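You operate a simulated robot arm through the tools that you are given. There is no shell and no other tool.

The job below is to be done with a simulated robot arm. You get a single attempt, and the scene is never put back.

Task
Move the 20 T hub from the keyed stub to the free peg.
Fine: slacken the clamp bolt with the green tee key, key back, swing the yellow clamp clear. Set down upright: green tee key.

The check looks at the end state, three seconds after you hand in, the way a careful person would. Anything else that was tipped, shoved, dropped, spilled or broken makes it a failure.

Robot
A 7-joint arm with a two-finger parallel gripper, fixed in place. Base frame: the origin is on the floor under the middle of its stand, x ahead of it, y to its left, z up. Readings come in mm, rad, newtons and seconds.
With the tool pointing down near the work surface it reaches from about 520 to 960 mm from the base axis. Its first joint turns from -2.897 to 2.897 rad. Payload 3.91 kg.
The TCP is the grasp point between the finger pads, 30 mm short of the fingertips. In the tool frame z runs along the fingers and y along their closing line. Largest opening 110 mm; finger width 20, thickness 10; the body of the gripper, 48 by 112 mm, starts 55 mm behind the TCP.
Orientation is that of the tool frame in the base frame, as a unit quaternion [x, y, z, w]. With the fingers straight down and closing along the base's y, the tool's x points along the base's -x, its y along +y and its z along -z.

Tools
- The arm moves only by the tool arm_command. Its argument "increments" is a list of rows, each an object of numbers (a shift or turn left out is 0, a gripper value left out holds the last): "ax", "ay", "az": the turn, a rotation vector about the base's x, y, z in units of 5 degrees (1.0 is 5 degrees); "dx", "dy", "dz": the shift along the base's x, y, z in units of 30 mm (1.0 is 30 mm); "hand": the opening in per cent of the stroke, from 0 (shut) to 100 (fully open). In form: [{"ax": .., "ay": .., "az": .., "dx": .., "dy": .., "dz": .., "hand": ..}, ...]. A call has 1 to 20 rows; each row shifts and turns the commanded pose from where the row before left it. A call with a number of a shift or a turn outside -1 to 1 is refused whole. Rows are played at 5 a second. More than 50 mm and 0.15 rad between two rows, or a gripper value outside its range, and nothing of the call is played. Where a pose cannot be reached the arm comes as near as it can. A force on the tool above 40 N (or 10 N above the force at the start of the call, whichever is more), or a blocked arm, ends the call early, and 0.2 s more pass. Each finger travels about 72 mm/s and halts on what it meets, pressing with about 44 N; the grip force reading is that of the motor and also rises with nothing between the fingers. The clock runs only during rows and for 0.2 s after the last one: add rows that do not move to give the fingers time. It gives the time, the measured TCP pose, the force on the tool (base axes), the opening and the grip force at its end, in the units of the frame above (readings bear some noise), with the torque about the TCP (base axes, N m) and any sound that the robot's microphone picked up, and new pictures: "pictures" is both (left out), scene, wrist or none.
- Cameras (640 x 400 px; columns grow to the right, rows downward): "scene" is fixed at [51.1, 649.8, 1627.2]; the picture's right is [-0.68, -0.73, 0.00], its down [-0.46, 0.43, -0.78] and it looks along [0.57, -0.53, -0.63] (base axes); focal length 347 px, centre (320, 200). "wrist" rides on the gripper at [72, 17, -103] in the tool frame; the picture's right is [-0.23, 0.97, 0.00], its down [-0.76, -0.18, -0.62] and it looks along [-0.61, -0.14, 0.78] (tool axes); focal length 222 px, centre (320, 200). There is no depth. A picture from a camera that has moved, and an enlarged one, comes with that camera's place and axes in the base frame and with its lens.
- lift_body(by): slides the trunk up (or, below 0, down) by that many mm; the arm rides with it, the base frame stays. It gives what a move gives, with no picture.
- enlarge(camera, box): a new picture of the part [left, top, right, bottom] of that camera's present view, enlarged. The clock stands still meanwhile.
- job_done(): hands the job in; it is judged then, once.

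Nothing tells you positions but the pictures and the camera data. Unless the task says otherwise, let go and move clear before handing in.

The tools are called after "Request:" as a command line: name --argument value ..., lists and objects as JSON in quotes. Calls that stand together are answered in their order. arm_command: Moves the arm, as the interface text tells. Its arguments: {"type":"object","properties":{"increments":{"type":"array","items":{"type":"object","properties":{"ax":{"type":"number"},"ay":{"type":"number"},"az":{"type":"number"},"dx":{"type":"number"},"dy":{"type":"number"},"dz":{"type":"number"},"hand":{"type":"number"}}}},"pictures":{"type":"string","enum":["both","scene","wrist","none"]}},"required":["increments"]} The other tools are called the same way: lift_body (by) moves the trunk up or down; enlarge (camera, box) takes an enlarged picture of a part of a camera's view; job_done () hands the job in.

At the start:

```text
clock: 0.0
position: [416.5, 300.0, 1200.1]
tcp_rot: [0.0, 1.0, 0.0, 0.0]
contact_force: [0.3, 0.1, -0.5]
wrist_torque: [0.03, 0.02, 0.02]
finger_gap: 110.1
grip_force: 0.0
trunk travel left (down, up): [-625.0, 57.0]
```

scene: 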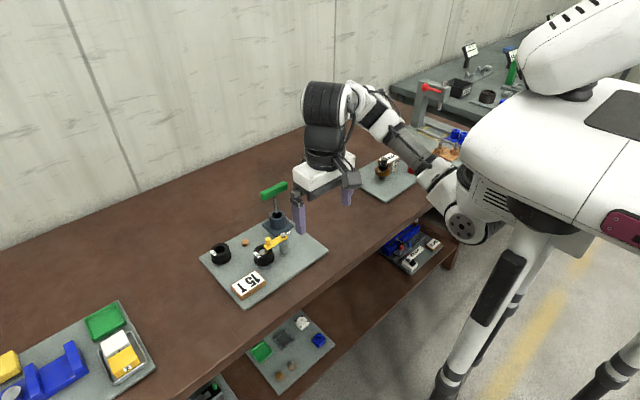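
wrist: 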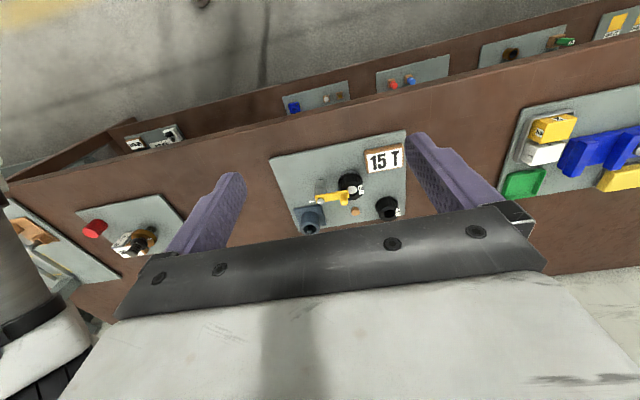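

I see several boards on a bench; one just under the gripper carries a "15 T" label, a yellow clamp and a green tee key in a stand, and there are other boards with labels elsewhere. I'll look closer before moving anything.

Request:
enlarge --camera "scene" --box '[190, 170, 340, 310]'

Request:
enlarge --camera "scene" --box '[340, 20, 560, 200]'

Request:
enlarge --camera "scene" --box '[0, 290, 340, 400]'

Request:
enlarge --camera "wrist" --box '[240, 120, 440, 250]'

```text
2.86 times, centred on (265, 240) of scene
camera zoom: at [51.1, 649.8, 1627.2], right [-0.68, -0.73, 0.0], down [-0.46, 0.43, -0.78], along [0.57, -0.53, -0.63], focal length 991 px, centre (477, 86)
```

zoom: 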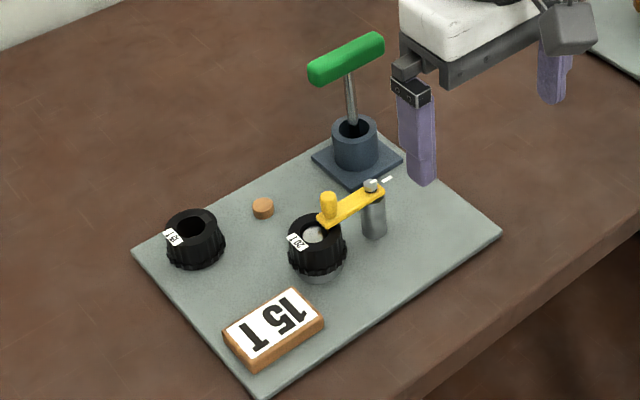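

```text
2.22 times, centred on (450, 110) of scene
camera zoom: at [51.1, 649.8, 1627.2], right [-0.68, -0.73, 0.0], down [-0.46, 0.43, -0.78], along [0.57, -0.53, -0.63], focal length 771 px, centre (31, 400)
```

zoom: 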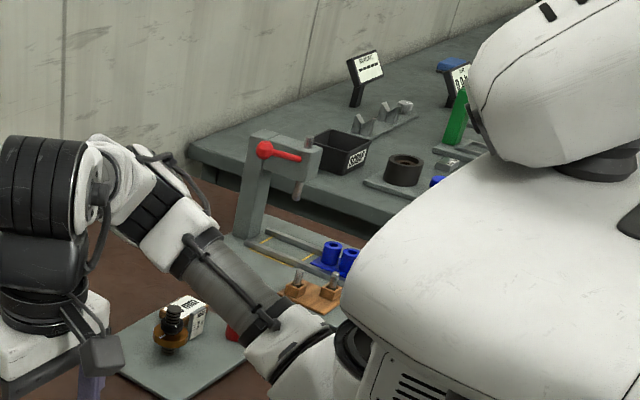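

```text
1.88 times, centred on (170, 345) of scene
camera zoom: at [51.1, 649.8, 1627.2], right [-0.68, -0.73, 0.0], down [-0.46, 0.43, -0.78], along [0.57, -0.53, -0.63], focal length 653 px, centre (602, -73)
```

zoom: 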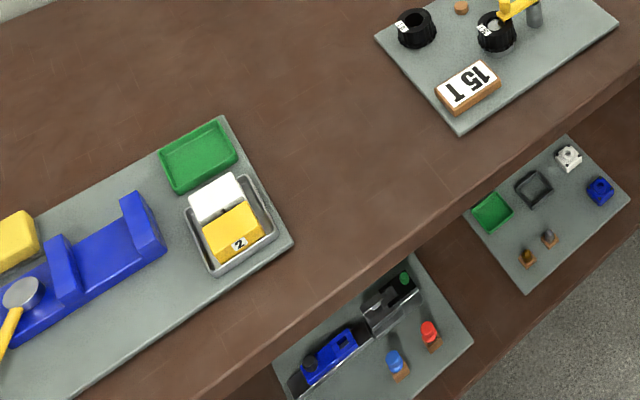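

```text
3.08 times, centred on (340, 185) of wrist
camera zoom: at [344.8, 317.5, 1303.3], right [0.23, 0.97, 0.0], down [0.76, -0.18, 0.62], along [0.61, -0.14, -0.78], focal length 684 px, centre (258, 246)
```

zoom: 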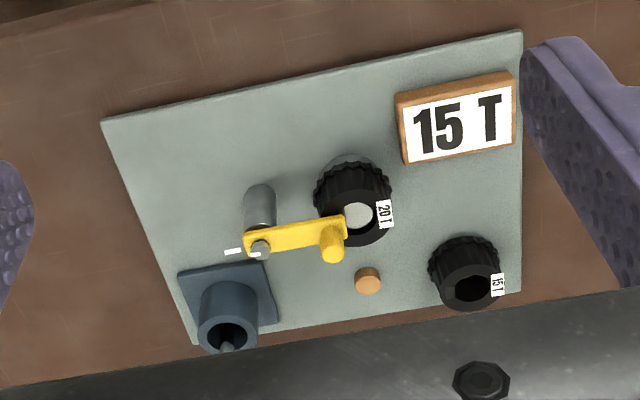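

The target board holds the 20 T hub on its stub at about (637, 320, 917). The clamp bolt is at about (631, 252, 940), the small peg at about (732, 319, 880), and the green tee key stands in a holder at about (716, 207) with its handle near z 1027. I'll move closer above the board to refine these.

Request:
arm_command --increments '[{"dx": 0.8, "dz": -0.4}, {"dx": 0.8, "dz": -0.4}, {"dx": 0.8, "dz": -0.4}, {"dx": 0.8, "dz": -0.4}, {"dx": 0.8, "dz": -0.4}, {"dx": 0.8, "dz": -0.4}, {}]' --pictures "both"

```text
clock: 1.6
position: [561.8, 299.2, 1129.7]
tcp_rot: [0.0, 1.0, 0.001, 0.0]
contact_force: [0.1, 0.1, -0.1]
wrist_torque: [0.06, -0.01, 0.02]
finger_gap: 110.0
grip_force: 0.0
trunk travel left (down, up): [-625.0, 57.0]
camera wrist: at [489.1, 316.7, 1232.1], right [0.23, 0.97, 0.0], down [0.76, -0.18, 0.62], along [0.61, -0.14, -0.78], focal length 222 px, centre (320, 200)
```

scene: 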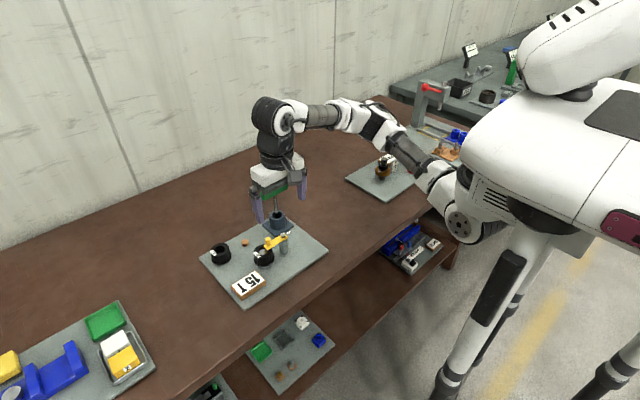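
wrist: 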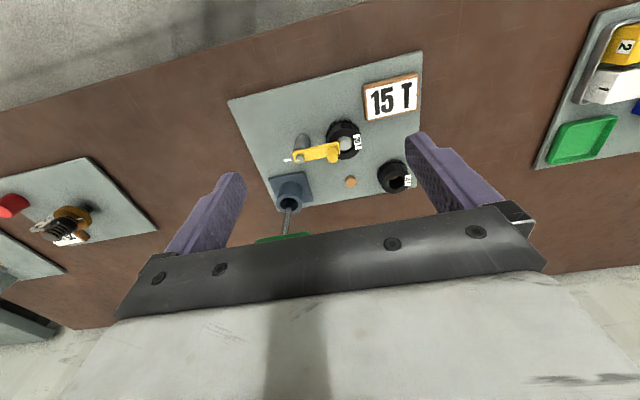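

Request:
enlarge --camera "wrist" --box '[220, 60, 430, 250]'

Request:
enlarge --camera "scene" --box '[240, 200, 310, 280]'

Request:
enlarge --camera "wrist" --box '[275, 115, 365, 175]'

```text
2.11 times, centred on (325, 155) of wrist
camera zoom: at [489.1, 316.7, 1232.1], right [0.23, 0.97, 0.0], down [0.76, -0.18, 0.62], along [0.61, -0.14, -0.78], focal length 468 px, centre (310, 295)
```

zoom: 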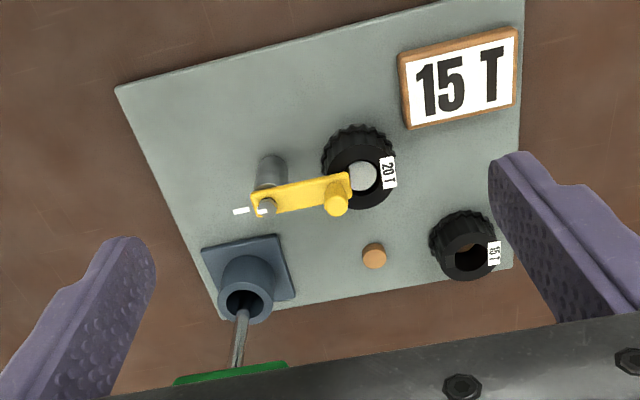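

```text
5.00 times, centred on (275, 240) of scene
camera zoom: at [51.1, 649.8, 1627.2], right [-0.68, -0.73, 0.0], down [-0.46, 0.43, -0.78], along [0.57, -0.53, -0.63], focal length 1735 px, centre (545, 0)
```

zoom: 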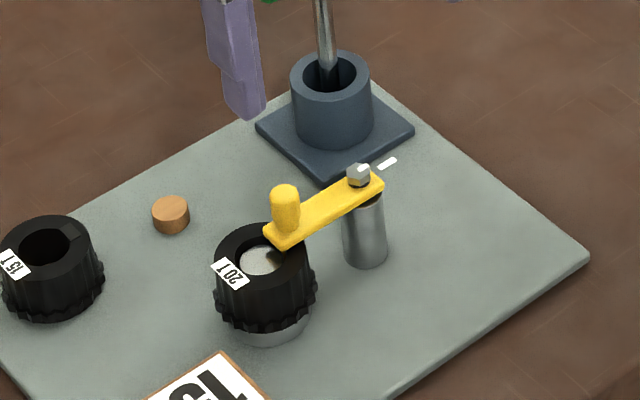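

```text
6.67 times, centred on (320, 145) of wrist
camera zoom: at [489.1, 316.7, 1232.1], right [0.23, 0.97, 0.0], down [0.76, -0.18, 0.62], along [0.61, -0.14, -0.78], focal length 1481 px, centre (320, 567)
```

zoom: 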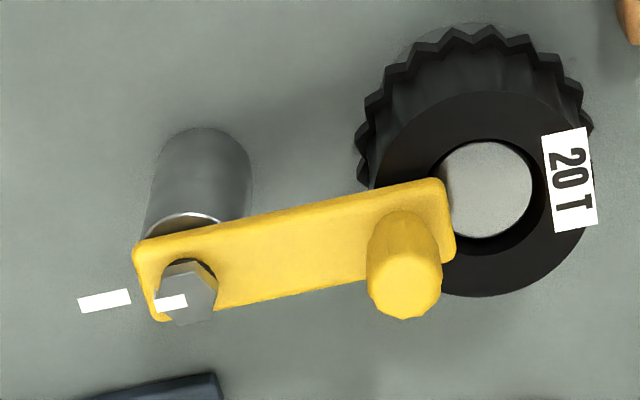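

The bolt head is a small hex with a white index stripe, and the hub has a toothed lower rim with a smooth upper ring. My two estimates of the bolt position disagree by about 15 mm, so I'll move the wrist camera nearly overhead.

Request:
arm_command --increments '[{"dx": 0.8, "dz": 0.1}, {"dx": 0.8, "dz": 0.1}, {"dx": 0.8, "dz": 0.1}, {"dx": 0.8, "dz": 0.1}, {"dx": 0.8}, {}, {}]' --pictures "both"

```text
clock: 3.2
position: [681.6, 298.6, 1142.1]
tcp_rot: [0.0, 1.0, -0.001, 0.0]
contact_force: [0.3, -0.7, 0.3]
wrist_torque: [0.02, -0.01, -0.02]
finger_gap: 109.8
grip_force: 0.1
trunk travel left (down, up): [-625.0, 57.0]
camera wrist: at [609.0, 316.4, 1244.8], right [0.23, 0.97, 0.0], down [0.76, -0.18, 0.62], along [0.61, -0.14, -0.78], focal length 222 px, centre (320, 200)
```

scene: 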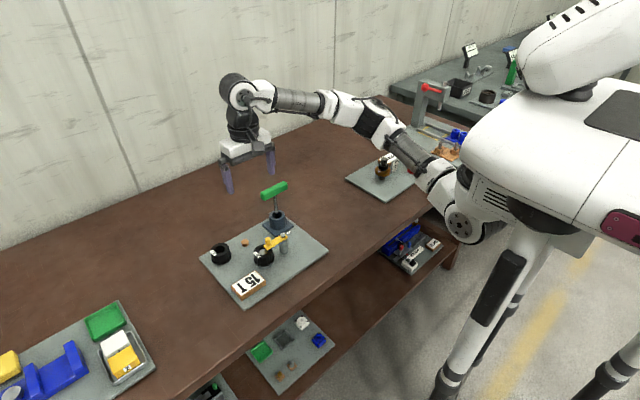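
wrist: 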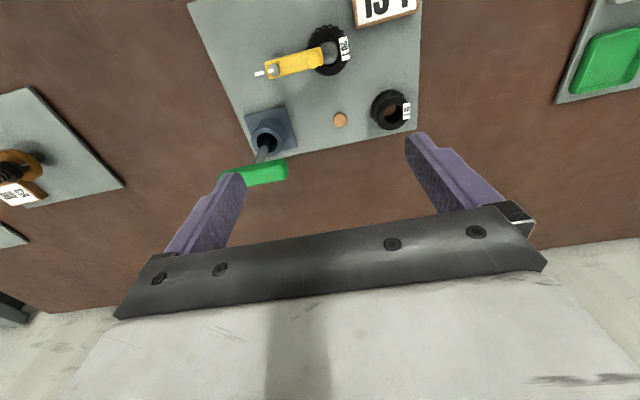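

Request:
enlarge --camera "wrist" --box '[230, 15, 430, 140]'

Request:
enlarge --camera "wrist" --box '[200, 90, 320, 200]'

Request:
enlarge --camera "scene" --box '[200, 170, 330, 290]'

```text
3.20 times, centred on (330, 78) of wrist
camera zoom: at [609.0, 316.4, 1244.8], right [0.23, 0.97, 0.0], down [0.76, -0.18, 0.62], along [0.61, -0.14, -0.78], focal length 711 px, centre (288, 592)
```

zoom: 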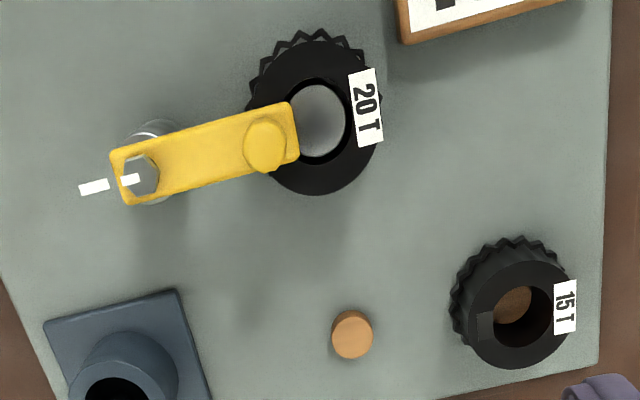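

```text
3.64 times, centred on (260, 145) of wrist
camera zoom: at [609.0, 316.4, 1244.8], right [0.23, 0.97, 0.0], down [0.76, -0.18, 0.62], along [0.61, -0.14, -0.78], focal length 808 px, centre (538, 400)
```

zoom: 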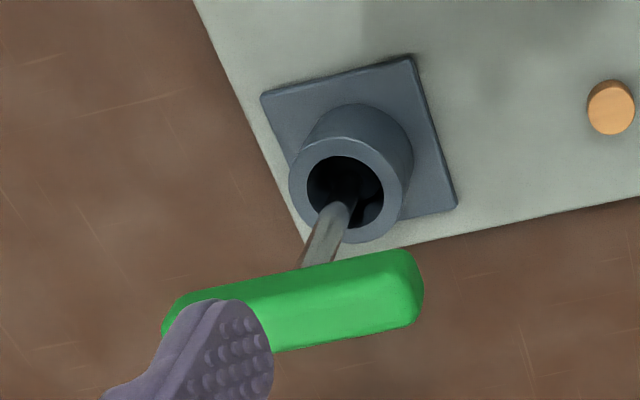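

```text
3.33 times, centred on (265, 230) of scene
camera zoom: at [51.1, 649.8, 1627.2], right [-0.68, -0.73, 0.0], down [-0.46, 0.43, -0.78], along [0.57, -0.53, -0.63], focal length 1157 px, centre (503, 100)
```

zoom: 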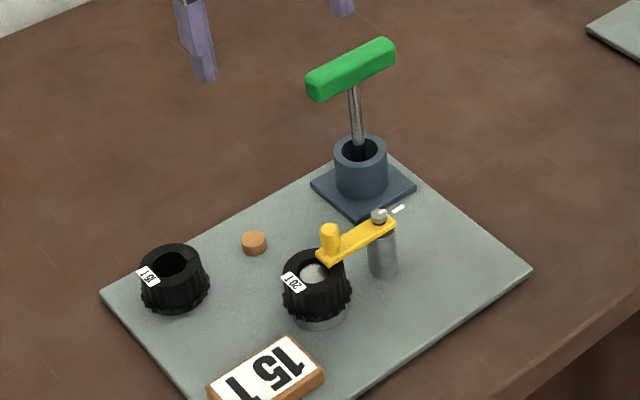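

The handle of the tee key lies along base y, centred near (729, 206, 1014). The bolt is near (640, 251, 931), the 20 T hub near (641, 321), the free peg near (735, 320), and the 15 T hub already sits on its own peg. Next I'll turn the wrist -90° about z so the fingers close along x and the camera gets a side view.

Request:
arm_command --increments '[{"az": -1, "dx": 0.1, "dy": -0.05}, {"az": -1, "dx": 0.1, "dy": -0.05}, {"az": -1, "dx": 0.1, "dy": -0.05}, {"az": -1, "dx": 0.1, "dy": -0.05}, {"az": -1, "dx": 0.1, "dy": -0.05}, {"az": -1, "dx": 0.1, "dy": -0.05}, {"az": -1, "dx": 0.1, "dy": -0.05}, {"az": -1, "dx": 0.1, "dy": -0.05}, {"az": -1, "dx": 0.1, "dy": -0.05}, {"az": -1, "dx": 0.1, "dy": -0.05}, {"az": -1}, {"az": -1}, {"az": -1}, {"az": -1}, {"az": -1}, {"az": -1}, {"az": -1}, {"az": -1}, {}, {}]' --pictures "both"

```text
clock: 7.4
position: [711.3, 284.9, 1139.8]
tcp_rot: [0.707, 0.707, 0.0, 0.002]
contact_force: [0.4, -0.6, -1.0]
wrist_torque: [0.0, -0.03, -0.01]
finger_gap: 110.1
grip_force: 0.1
trunk travel left (down, up): [-625.0, 57.0]
camera wrist: at [728.5, 357.9, 1243.8], right [0.97, -0.23, 0.0], down [-0.18, -0.76, 0.62], along [-0.14, -0.61, -0.78], focal length 222 px, centre (320, 200)
```

scene: 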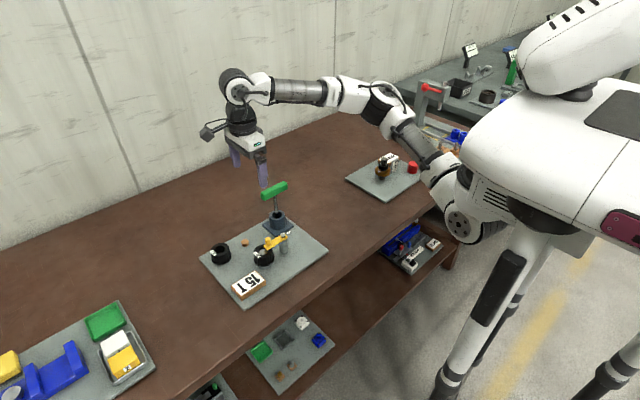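
wrist: 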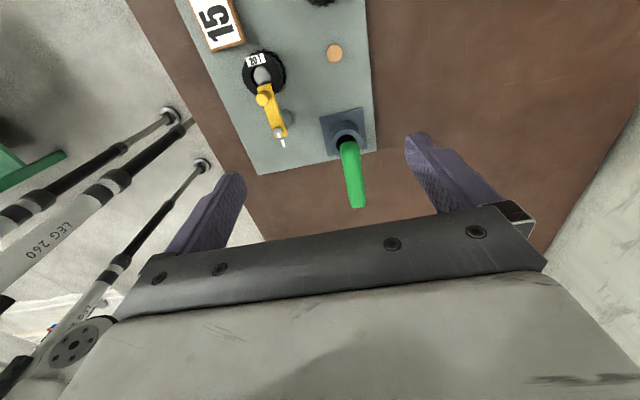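

Request:
enlarge --camera "wrist" --box '[220, 30, 390, 220]'

Request:
enlarge --camera "wrist" --box '[235, 40, 305, 160]'

Request:
enlarge --camera "wrist" --box '[310, 95, 390, 215]'

```text
2.11 times, centred on (305, 125) of wrist
camera zoom: at [728.5, 357.9, 1243.8], right [0.97, -0.23, 0.0], down [-0.18, -0.76, 0.62], along [-0.14, -0.61, -0.78], focal length 468 px, centre (352, 358)
```

zoom: 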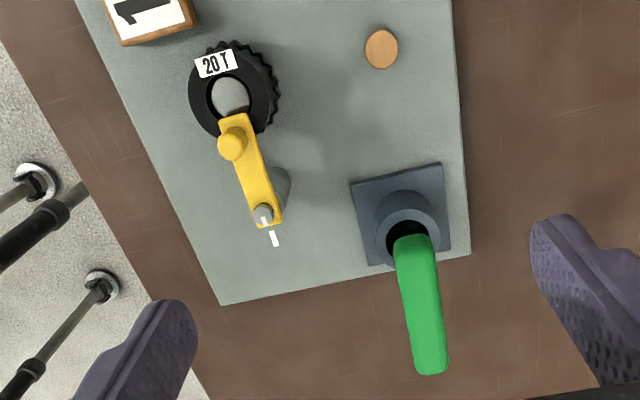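

```text
3.33 times, centred on (270, 100) of wrist
camera zoom: at [728.5, 357.9, 1243.8], right [0.97, -0.23, 0.0], down [-0.18, -0.76, 0.62], along [-0.14, -0.61, -0.78], focal length 740 px, centre (487, 533)
```

zoom: 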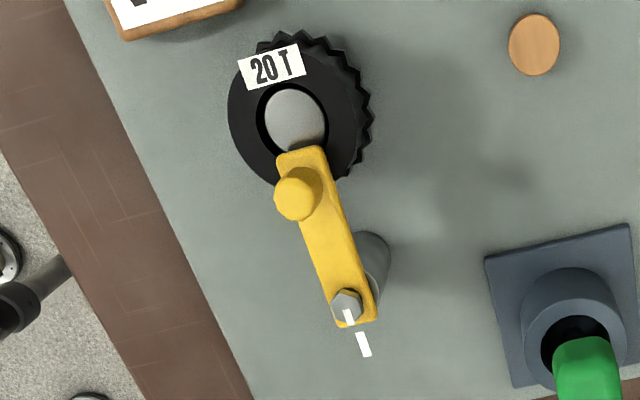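

```text
3.33 times, centred on (350, 155) of wrist
camera zoom: at [728.5, 357.9, 1243.8], right [0.97, -0.23, 0.0], down [-0.18, -0.76, 0.62], along [-0.14, -0.61, -0.78], focal length 740 px, centre (220, 350)
```

zoom: 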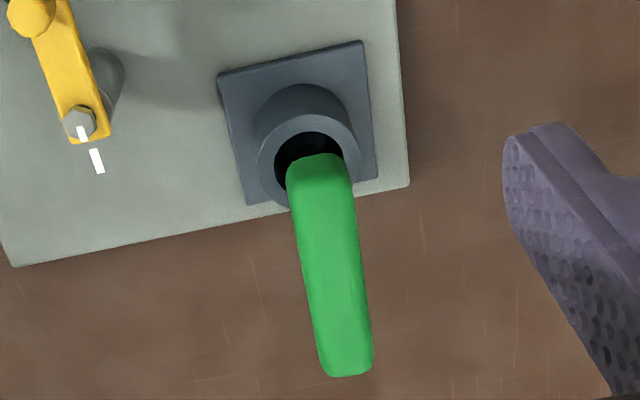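

Triangulated from three views: handle centre about (735, 202, 1007), bolt top (640.5, 251.5, 931), hub top (641, 321.5, 911), and peg top (740, 320, 861). I'll now move over the handle with the fingers open along x and come part way down.

Request:
arm_command --increments '[{"dx": 0.27, "dy": -0.92}, {"dx": 0.26, "dy": -0.92}, {"dx": 0.26, "dy": -0.92}, {"dz": -0.9}, {"dz": -0.9}, {"dz": -0.6}, {}, {}]' --pictures "both"

```text
clock: 9.2
position: [733.5, 203.3, 1068.0]
tcp_rot: [0.707, 0.707, 0.0, 0.0]
contact_force: [-0.2, -0.8, 0.1]
wrist_torque: [0.03, 0.01, -0.03]
finger_gap: 110.1
grip_force: 0.1
trunk travel left (down, up): [-625.0, 57.0]
camera wrist: at [750.3, 276.1, 1170.9], right [0.97, -0.23, 0.0], down [-0.18, -0.76, 0.62], along [-0.14, -0.61, -0.78], focal length 222 px, centre (320, 200)
```

scene: 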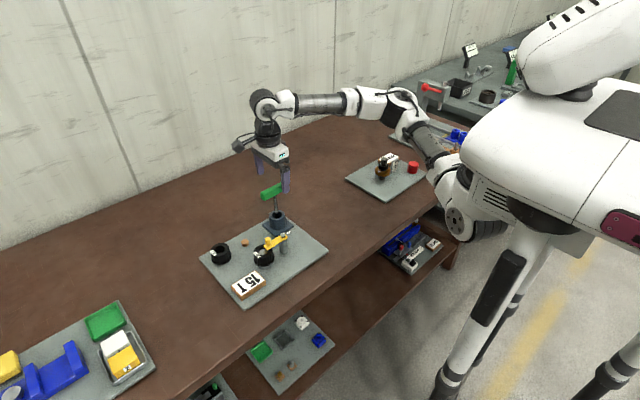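
wrist: 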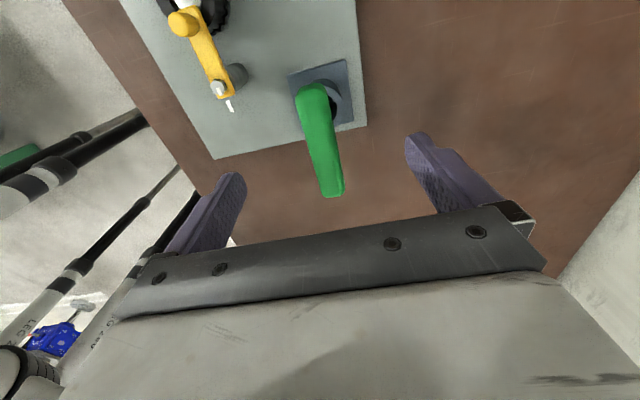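

Request:
enlarge --camera "wrist" --box '[270, 50, 390, 210]'

Request:
enlarge --camera "wrist" --box '[190, 60, 260, 120]'

Request:
enlarge --camera "scene" --box '[230, 140, 310, 250]'

```text
2.50 times, centred on (330, 130) of wrist
camera zoom: at [750.3, 276.1, 1170.9], right [0.97, -0.23, 0.0], down [-0.18, -0.76, 0.62], along [-0.14, -0.61, -0.78], focal length 555 px, centre (295, 375)
```

zoom: 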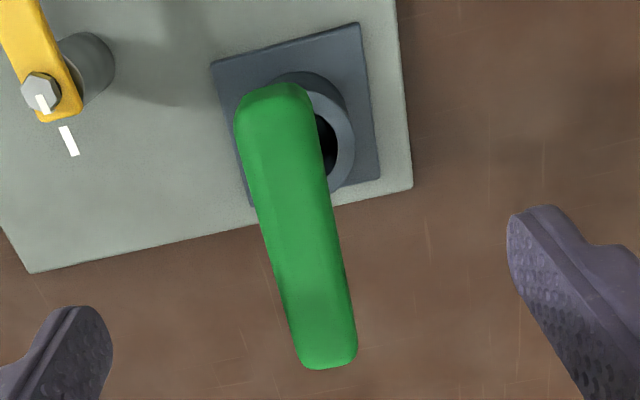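

```text
6.67 times, centred on (225, 90) of wrist
camera zoom: at [750.3, 276.1, 1170.9], right [0.97, -0.23, 0.0], down [-0.18, -0.76, 0.62], along [-0.14, -0.61, -0.78], focal length 1481 px, centre (953, 933)
```

zoom: 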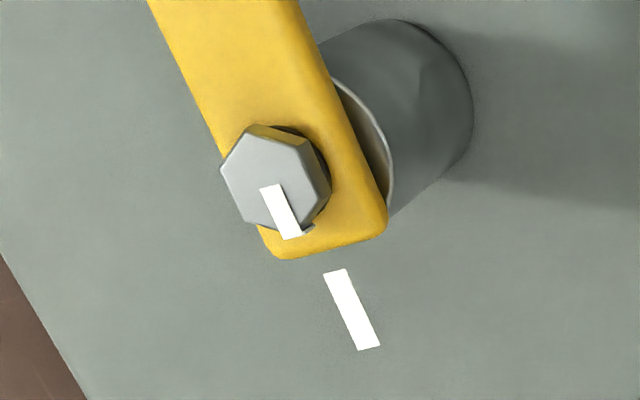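

```text
3.64 times, centred on (270, 195) of scene
camera zoom: at [51.1, 649.8, 1627.2], right [-0.68, -0.73, 0.0], down [-0.46, 0.43, -0.78], along [0.57, -0.53, -0.63], focal length 1262 px, centre (502, 218)
```

zoom: 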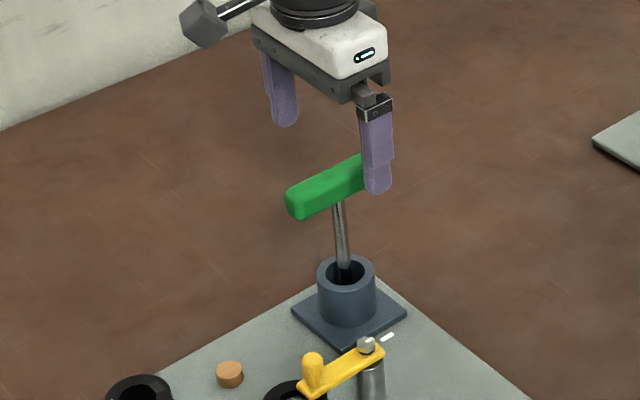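

The gripper is over the handle and the measured offset is about 2 mm in x. The hex has vertices along ±y. I'll correct that offset, go down to handle height and close.

Request:
arm_command --increments '[{"dx": 0.06, "dy": -0.03, "dz": -0.7}, {"dz": -0.7}, {"dz": -0.6}, {}, {}]' --pictures "wrist"

```text
clock: 10.4
position: [736.4, 202.4, 1008.3]
tcp_rot: [0.707, 0.707, 0.0, 0.0]
contact_force: [0.2, 0.9, 0.2]
wrist_torque: [-0.01, -0.04, -0.04]
finger_gap: 109.7
grip_force: 0.1
trunk travel left (down, up): [-625.0, 57.0]
camera wrist: at [753.3, 274.8, 1111.7], right [0.97, -0.23, 0.0], down [-0.18, -0.76, 0.62], along [-0.14, -0.61, -0.78], focal length 222 px, centre (320, 200)
```

wrist: 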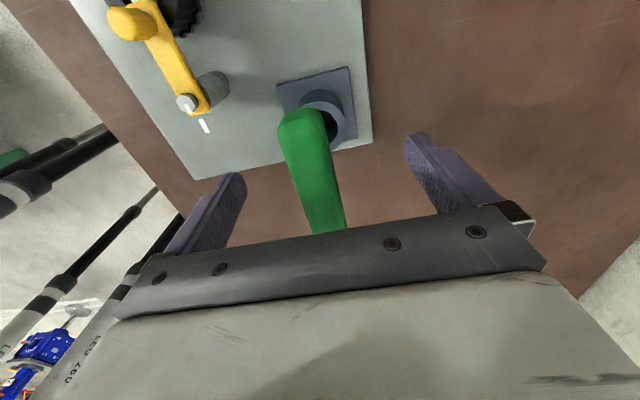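

The handle sits between the fingers. Now I'll close the gripper on it.

Request:
arm_command --increments '[{"hand": 60}, {"hand": 35}, {"hand": 10}, {"hand": 0}, {"hand": 0}, {"hand": 0}, {"hand": 0}]' --pictures "both"

```text
clock: 12.0
position: [735.6, 202.9, 1008.9]
tcp_rot: [0.707, 0.707, 0.0, 0.0]
contact_force: [-1.7, -0.6, -0.3]
wrist_torque: [0.0, 0.1, 0.01]
finger_gap: 21.6
grip_force: 44.1
trunk travel left (down, up): [-625.0, 57.0]
camera wrist: at [753.2, 274.9, 1111.9], right [0.97, -0.23, 0.0], down [-0.18, -0.76, 0.62], along [-0.14, -0.61, -0.78], focal length 222 px, centre (320, 200)
```

scene: 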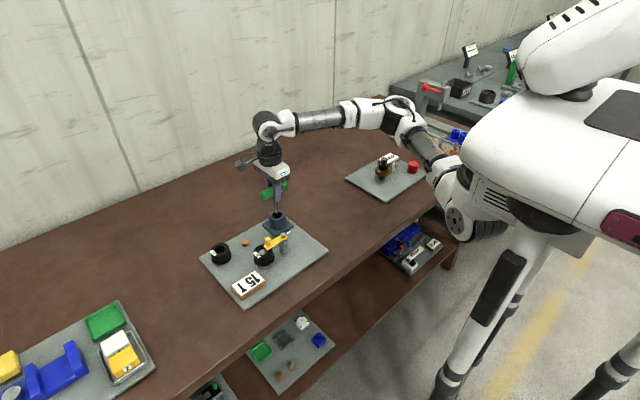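
wrist: 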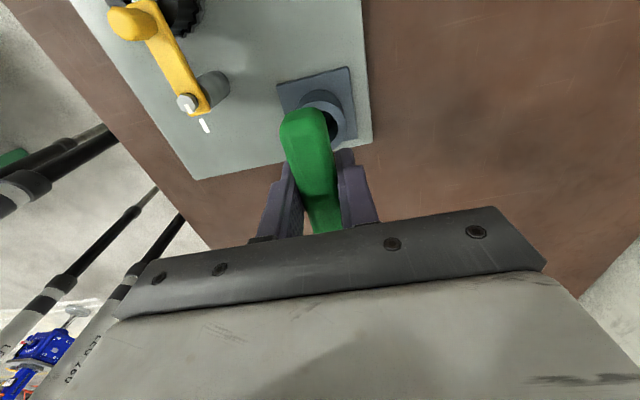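

The handle is gripped with a 21.6 mm gap. I'll lift the key straight out of its holder.

Request:
arm_command --increments '[{"dz": 0.4}, {"dz": 0.7}, {"dz": 0.7}, {"dz": 0.7}, {"dz": 0.7}, {"dz": 0.7}, {}, {}]' --pictures "both"

```text
clock: 13.8
position: [735.8, 201.5, 1125.6]
tcp_rot: [0.707, 0.708, 0.0, 0.0]
contact_force: [-0.6, 0.1, -2.3]
wrist_torque: [-0.02, -0.03, -0.02]
finger_gap: 21.8
grip_force: 44.2
trunk travel left (down, up): [-625.0, 57.0]
camera wrist: at [753.3, 274.6, 1228.5], right [0.97, -0.23, 0.0], down [-0.18, -0.76, 0.62], along [-0.14, -0.61, -0.78], focal length 222 px, centre (320, 200)
```

scene: 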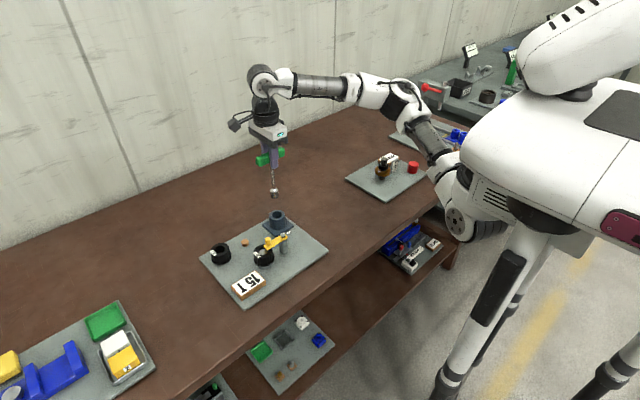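
wrist: 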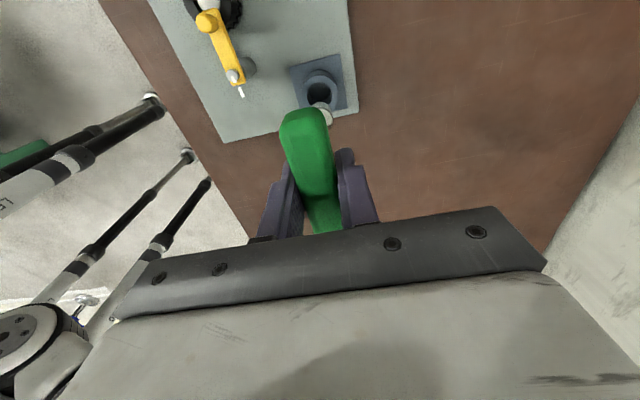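

Request:
enlarge --camera "scene" --box '[240, 130, 310, 210]'

Request:
enlarge --camera "wrist" --box '[260, 40, 380, 150]'

```text
5.00 times, centred on (275, 170) of scene
camera zoom: at [51.1, 649.8, 1627.2], right [-0.68, -0.73, 0.0], down [-0.46, 0.43, -0.78], along [0.57, -0.53, -0.63], focal length 1735 px, centre (545, 350)
```

zoom: 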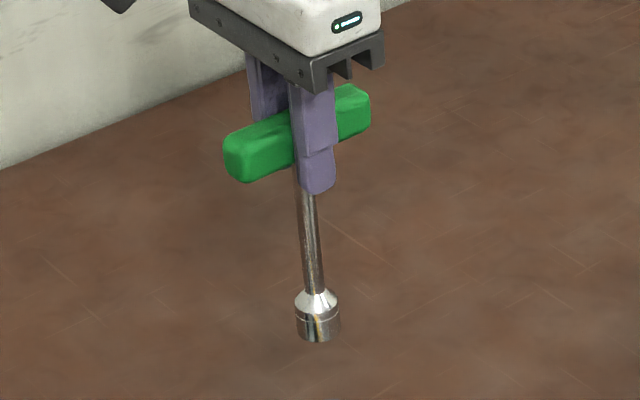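

```text
3.64 times, centred on (320, 95) of wrist
camera zoom: at [753.3, 274.6, 1228.5], right [0.97, -0.23, 0.0], down [-0.18, -0.76, 0.62], along [-0.14, -0.61, -0.78], focal length 808 px, centre (320, 582)
```

zoom: 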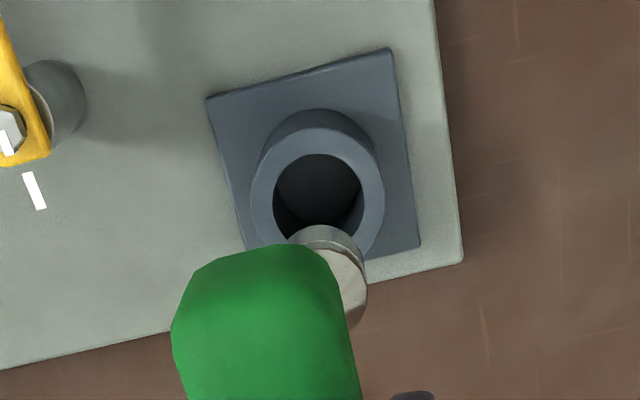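

Request:
enlarge --camera "wrist" --box '[250, 90, 390, 240]'

```text
2.67 times, centred on (320, 165) of wrist
camera zoom: at [753.3, 274.6, 1228.5], right [0.97, -0.23, 0.0], down [-0.18, -0.76, 0.62], along [-0.14, -0.61, -0.78], focal length 592 px, centre (320, 293)
```

zoom: 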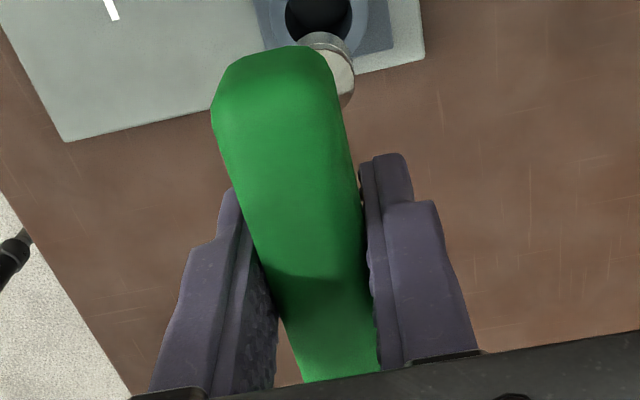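

The key is out: a socket about 22 mm wide sits roughly 139 mm below the TCP, hanging vertically and maybe 2 mm off in +x. I'll carry it over to the bolt at this height and compare socket and bolt in both cameras.

Request:
arm_command --increments '[{"dx": -0.54, "dy": 0.28}, {"dx": -0.54, "dy": 0.28}, {"dx": -0.54, "dy": 0.28}, {"dx": -0.54, "dy": 0.28}, {"dx": -0.54, "dy": 0.28}, {"dx": -0.53, "dy": 0.27}, {}, {}]' --pictures "both"

```text
clock: 15.6
position: [640.3, 252.3, 1125.8]
tcp_rot: [0.707, 0.707, -0.001, 0.0]
contact_force: [0.5, 0.6, -2.4]
wrist_torque: [0.05, 0.02, 0.0]
finger_gap: 21.5
grip_force: 44.3
trunk travel left (down, up): [-625.0, 57.0]
camera wrist: at [656.8, 324.4, 1228.0], right [0.97, -0.23, 0.0], down [-0.18, -0.76, 0.62], along [-0.14, -0.61, -0.78], focal length 222 px, centre (320, 200)
```

scene: 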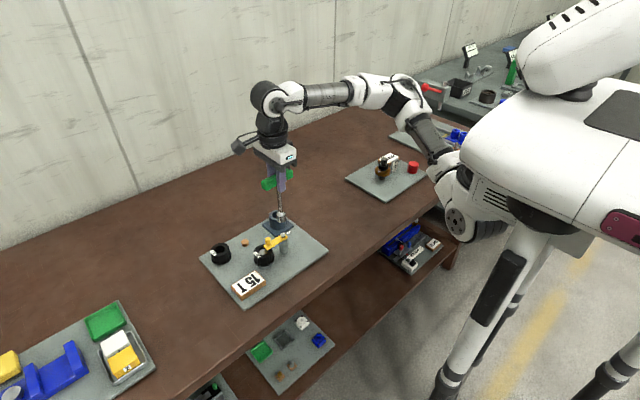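
wrist: 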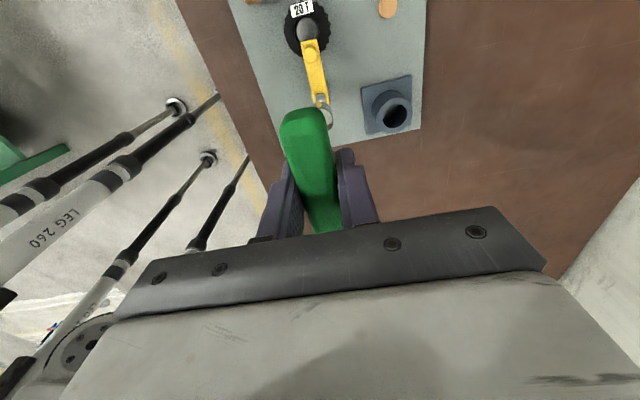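

Request:
enlarge --camera "scene" --box '[260, 190, 300, 260]'

Request:
enlarge --camera "wrist" --box '[290, 60, 350, 150]'

```text
5.71 times, centred on (280, 225) of scene
camera zoom: at [51.1, 649.8, 1627.2], right [-0.68, -0.73, 0.0], down [-0.46, 0.43, -0.78], along [0.57, -0.53, -0.63], focal length 1983 px, centre (549, 57)
```

zoom: 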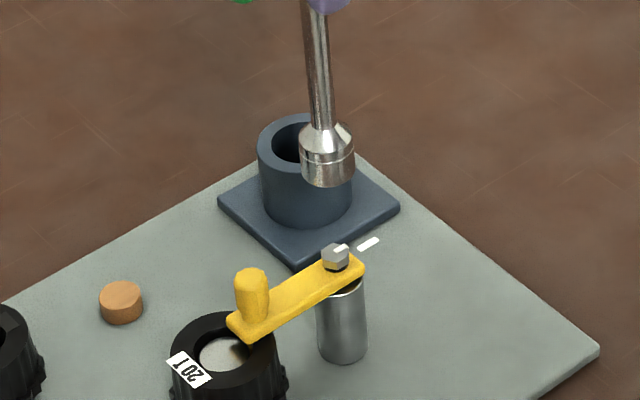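

```text
4.44 times, centred on (320, 105) of wrist
camera zoom: at [656.8, 324.4, 1228.0], right [0.97, -0.23, 0.0], down [-0.18, -0.76, 0.62], along [-0.14, -0.61, -0.78], focal length 987 px, centre (320, 622)
```

zoom: 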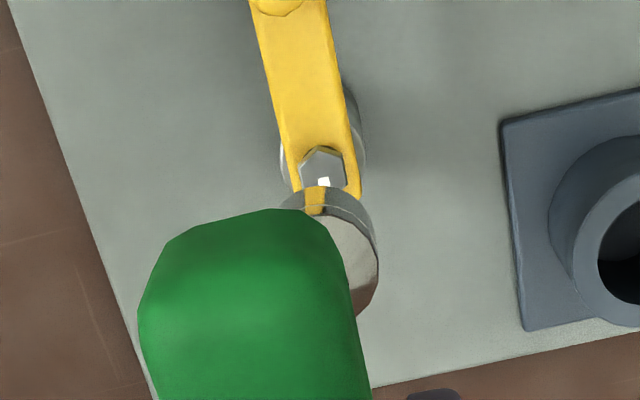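

The socket is about 1.2 mm too far in +x, on which both cameras agree, and is otherwise above the bolt. I'll correct it and go down to just above the bolt head.

Request:
arm_command --increments '[{"dx": -0.04, "dz": -0.5}, {"dz": -0.5}, {"dz": -0.5}, {}, {}]' --pictures "both"

Request:
enlarge --camera "scene" --box '[260, 200, 310, 270]'

Request:
enlarge --camera "wrist" --box '[290, 60, 350, 150]'

```text
clock: 16.8
position: [638.8, 250.2, 1078.9]
tcp_rot: [0.707, 0.707, 0.0, 0.0]
contact_force: [1.1, 0.2, -3.1]
wrist_torque: [0.0, 0.01, 0.03]
finger_gap: 21.7
grip_force: 44.1
trunk travel left (down, up): [-625.0, 57.0]
camera wrist: at [655.5, 324.3, 1182.6], right [0.97, -0.23, 0.0], down [-0.18, -0.76, 0.62], along [-0.14, -0.61, -0.78], focal length 222 px, centre (320, 200)
```

scene: 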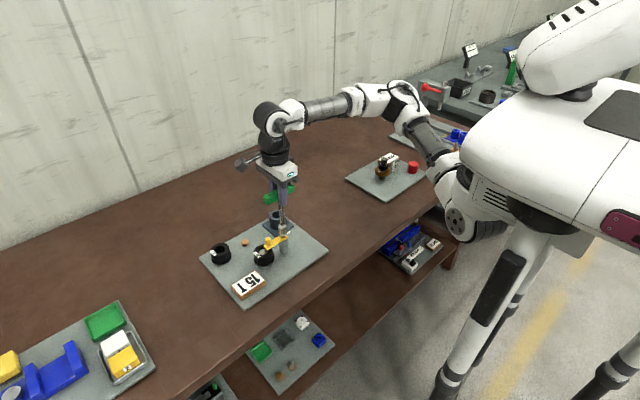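
wrist: 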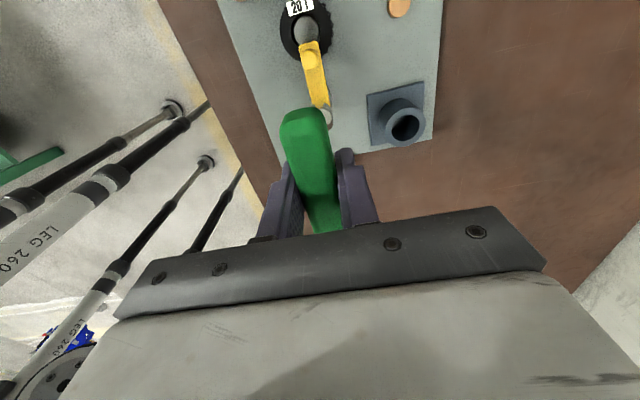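

```text
5.71 times, centred on (285, 235) of scene
camera zoom: at [51.1, 649.8, 1627.2], right [-0.68, -0.73, 0.0], down [-0.46, 0.43, -0.78], along [0.57, -0.53, -0.63], focal length 1983 px, centre (520, 0)
```

zoom: 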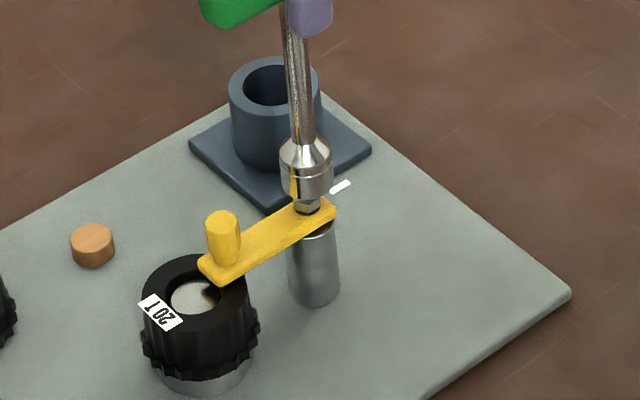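

```text
4.44 times, centred on (320, 105) of wrist
camera zoom: at [655.5, 324.3, 1182.6], right [0.97, -0.23, 0.0], down [-0.18, -0.76, 0.62], along [-0.14, -0.61, -0.78], focal length 987 px, centre (320, 622)
```

zoom: 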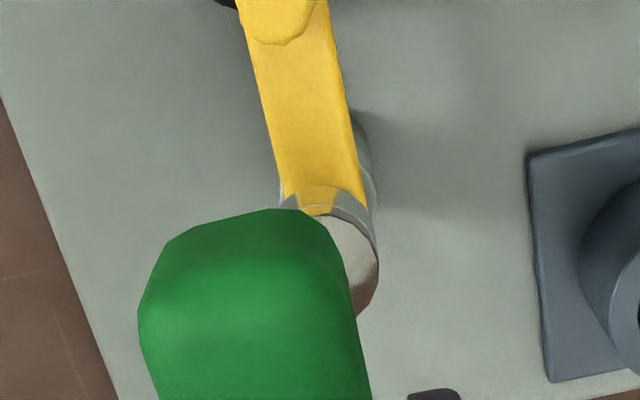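

The socket is now about 9 mm above the bolt head and well centred. I'll lower it gently and watch the force.

Request:
arm_command --increments '[{"dz": -0.1}, {"dz": -0.1}, {"dz": -0.1}, {"dz": -0.1}, {}, {}]' --pictures "none"

Request:
enlarge --camera "scene" --box '[260, 200, 310, 270]'

```text
clock: 18.2
position: [637.8, 252.6, 1068.4]
tcp_rot: [0.707, 0.707, 0.0, 0.0]
contact_force: [-0.2, -1.0, 1.7]
wrist_torque: [-0.05, -0.06, -0.01]
finger_gap: 21.7
grip_force: 43.6
trunk travel left (down, up): [-625.0, 57.0]
```

```text
5.71 times, centred on (285, 235) of scene
camera zoom: at [51.1, 649.8, 1627.2], right [-0.68, -0.73, 0.0], down [-0.46, 0.43, -0.78], along [0.57, -0.53, -0.63], focal length 1983 px, centre (520, 0)
```

zoom: 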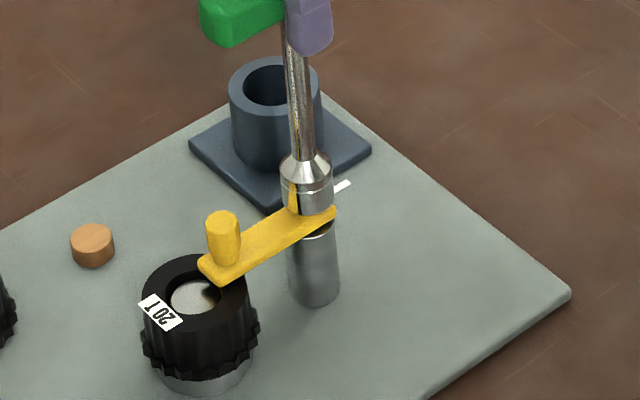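

The force rose by only about 5 N, so the socket may be starting over the head. I'll lower it a little more and watch the reaction.

Request:
arm_command --increments '[{"dz": -0.1}, {}, {}]' --pictures "none"

```text
clock: 19.0
position: [637.1, 251.9, 1068.7]
tcp_rot: [0.707, 0.707, 0.003, 0.001]
contact_force: [2.7, -1.4, 33.0]
wrist_torque: [-0.23, -0.6, -0.03]
finger_gap: 21.6
grip_force: 44.1
trunk travel left (down, up): [-625.0, 57.0]
```

Request:
arm_command --increments '[{"dz": 0.07}, {}]' --pictures "wrist"

Request:
enlarge --camera "scene" --box '[270, 220, 300, 250]'

Request:
enlarge --camera "wrist" --box '[300, 80, 345, 130]'

```text
clock: 19.6
position: [635.8, 252.3, 1069.2]
tcp_rot: [0.707, 0.707, 0.001, 0.0]
contact_force: [3.1, 1.8, 25.4]
wrist_torque: [0.26, -0.63, 0.0]
finger_gap: 21.8
grip_force: 44.1
trunk travel left (down, up): [-625.0, 57.0]
camera wrist: at [653.8, 324.6, 1172.5], right [0.97, -0.23, 0.0], down [-0.18, -0.76, 0.62], along [-0.14, -0.61, -0.78], focal length 222 px, centre (320, 200)
```

wrist: 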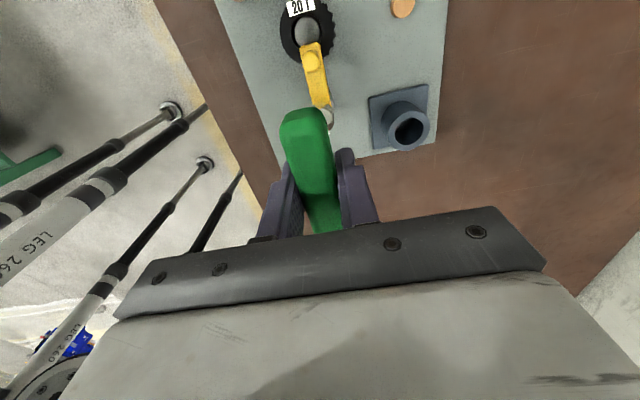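

```text
13.33 times, centred on (285, 235) of scene
camera zoom: at [51.1, 649.8, 1627.2], right [-0.68, -0.73, 0.0], down [-0.46, 0.43, -0.78], along [0.57, -0.53, -0.63], focal length 4626 px, centre (787, -267)
```

zoom: 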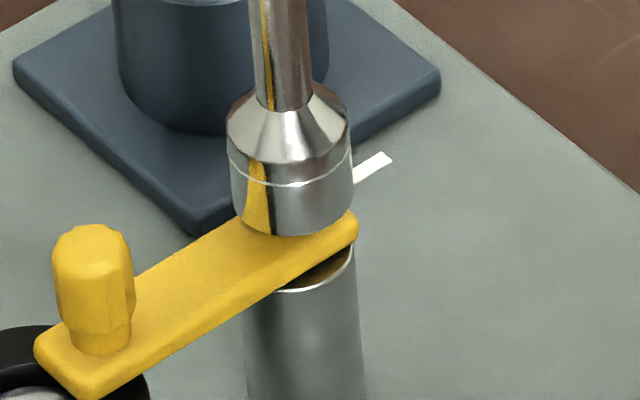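

```text
8.00 times, centred on (322, 105) of wrist
camera zoom: at [653.8, 324.6, 1172.5], right [0.97, -0.23, 0.0], down [-0.18, -0.76, 0.62], along [-0.14, -0.61, -0.78], focal length 1777 px, centre (300, 960)
```

zoom: 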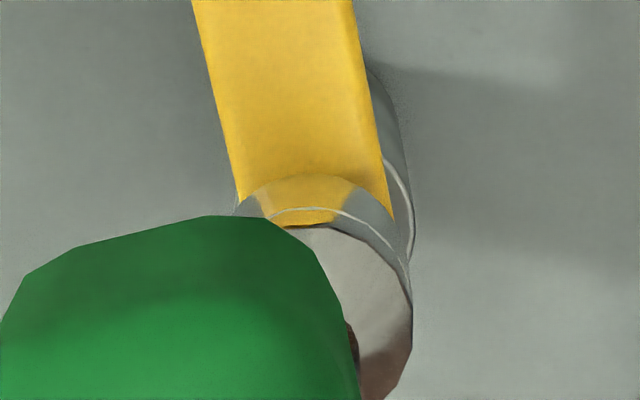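

The socket now sits flush on the clamp arm with the bolt head hidden inside it, so it looks seated. I'll ease off the downward pressure before turning.

Request:
arm_command --increments '[{"dz": 0.05}, {}, {}]' --pictures "none"

```text
clock: 20.4
position: [637.0, 252.1, 1070.0]
tcp_rot: [0.706, 0.708, 0.0, 0.0]
contact_force: [-2.1, 4.8, 10.1]
wrist_torque: [0.65, 0.07, 0.0]
finger_gap: 22.0
grip_force: 44.0
trunk travel left (down, up): [-625.0, 57.0]
```

The contact force has eased and the small lateral forces show the socket is held by the bolt. I'll unload it slightly more and start turning counter-clockwise.

Request:
arm_command --increments '[{"dz": 0.02}, {"az": 0.5}, {"az": 1, "dy": -0.006}, {"az": 1, "dy": -0.006}, {"az": 1, "dy": -0.006}, {}]' --pictures "wrist"

Request:
enlarge --camera "scene" --box '[265, 180, 305, 250]'

```text
clock: 21.8
position: [637.4, 251.5, 1069.7]
tcp_rot: [0.591, 0.807, 0.0, 0.0]
contact_force: [0.7, -0.4, -2.2]
wrist_torque: [0.0, -0.03, 0.0]
finger_gap: 21.9
grip_force: 44.2
trunk travel left (down, up): [-625.0, 57.0]
camera wrist: at [632.8, 325.7, 1172.2], right [1.0, 0.08, 0.0], down [0.06, -0.78, 0.62], along [0.05, -0.62, -0.78], focal length 222 px, centre (320, 200)
```

wrist: 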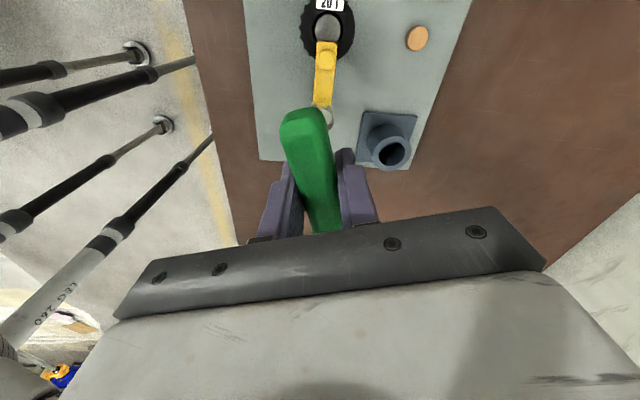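

```text
5.71 times, centred on (285, 215) of scene
camera zoom: at [51.1, 649.8, 1627.2], right [-0.68, -0.73, 0.0], down [-0.46, 0.43, -0.78], along [0.57, -0.53, -0.63], focal length 1983 px, centre (520, 114)
```

zoom: 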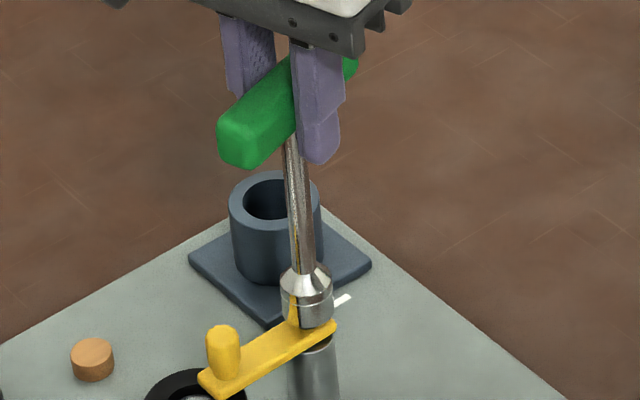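

The first 17.5° turned with no visible torque. I'll add slight downward pressure, continue to about 60°, then check the bolt's index mark.

Request:
arm_command --increments '[{"dz": -0.03}, {"az": 1, "dx": 0.004, "dy": -0.005}, {"az": 1, "dx": 0.004, "dy": -0.005}, {"az": 1, "dx": 0.004, "dy": -0.005}, {"az": 1, "dx": 0.004, "dy": -0.005}, {"az": 1, "dx": 0.004, "dy": -0.005}]' --pictures "none"

```text
clock: 23.2
position: [638.4, 250.9, 1067.7]
tcp_rot: [0.402, 0.916, 0.0, -0.001]
contact_force: [-0.4, 0.2, -2.3]
wrist_torque: [-0.01, 0.01, -0.03]
finger_gap: 21.5
grip_force: 44.3
trunk travel left (down, up): [-625.0, 57.0]
```

Request:
enlarge --camera "scene" --box '[270, 220, 300, 250]'

Request:
enlarge --camera "wrist" --box '[300, 80, 345, 130]'

```text
13.33 times, centred on (285, 235) of scene
camera zoom: at [51.1, 649.8, 1627.2], right [-0.68, -0.73, 0.0], down [-0.46, 0.43, -0.78], along [0.57, -0.53, -0.63], focal length 4626 px, centre (787, -267)
```

zoom: 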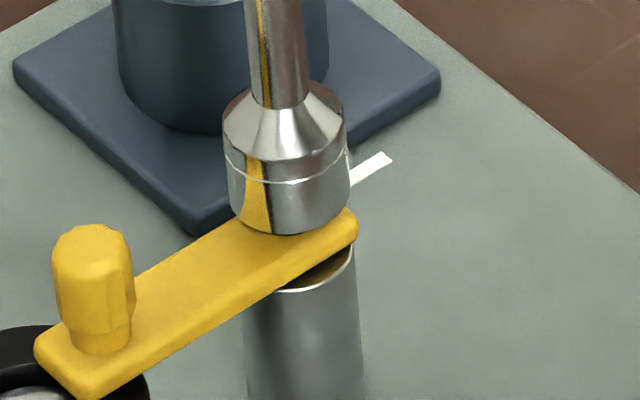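

```text
8.00 times, centred on (322, 105) of wrist
camera zoom: at [602.7, 315.9, 1170.9], right [0.87, 0.49, 0.0], down [0.38, -0.68, 0.62], along [0.31, -0.54, -0.78], focal length 1777 px, centre (300, 960)
```

zoom: 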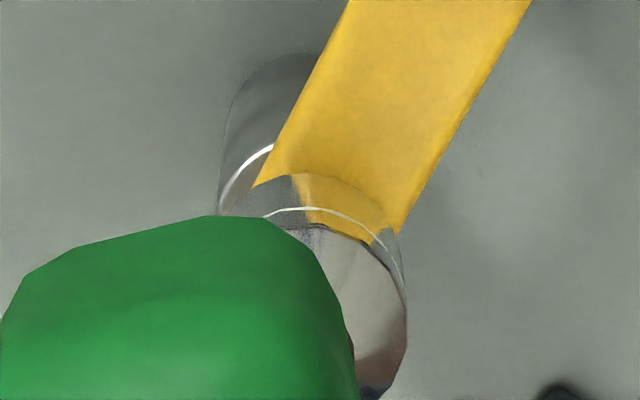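

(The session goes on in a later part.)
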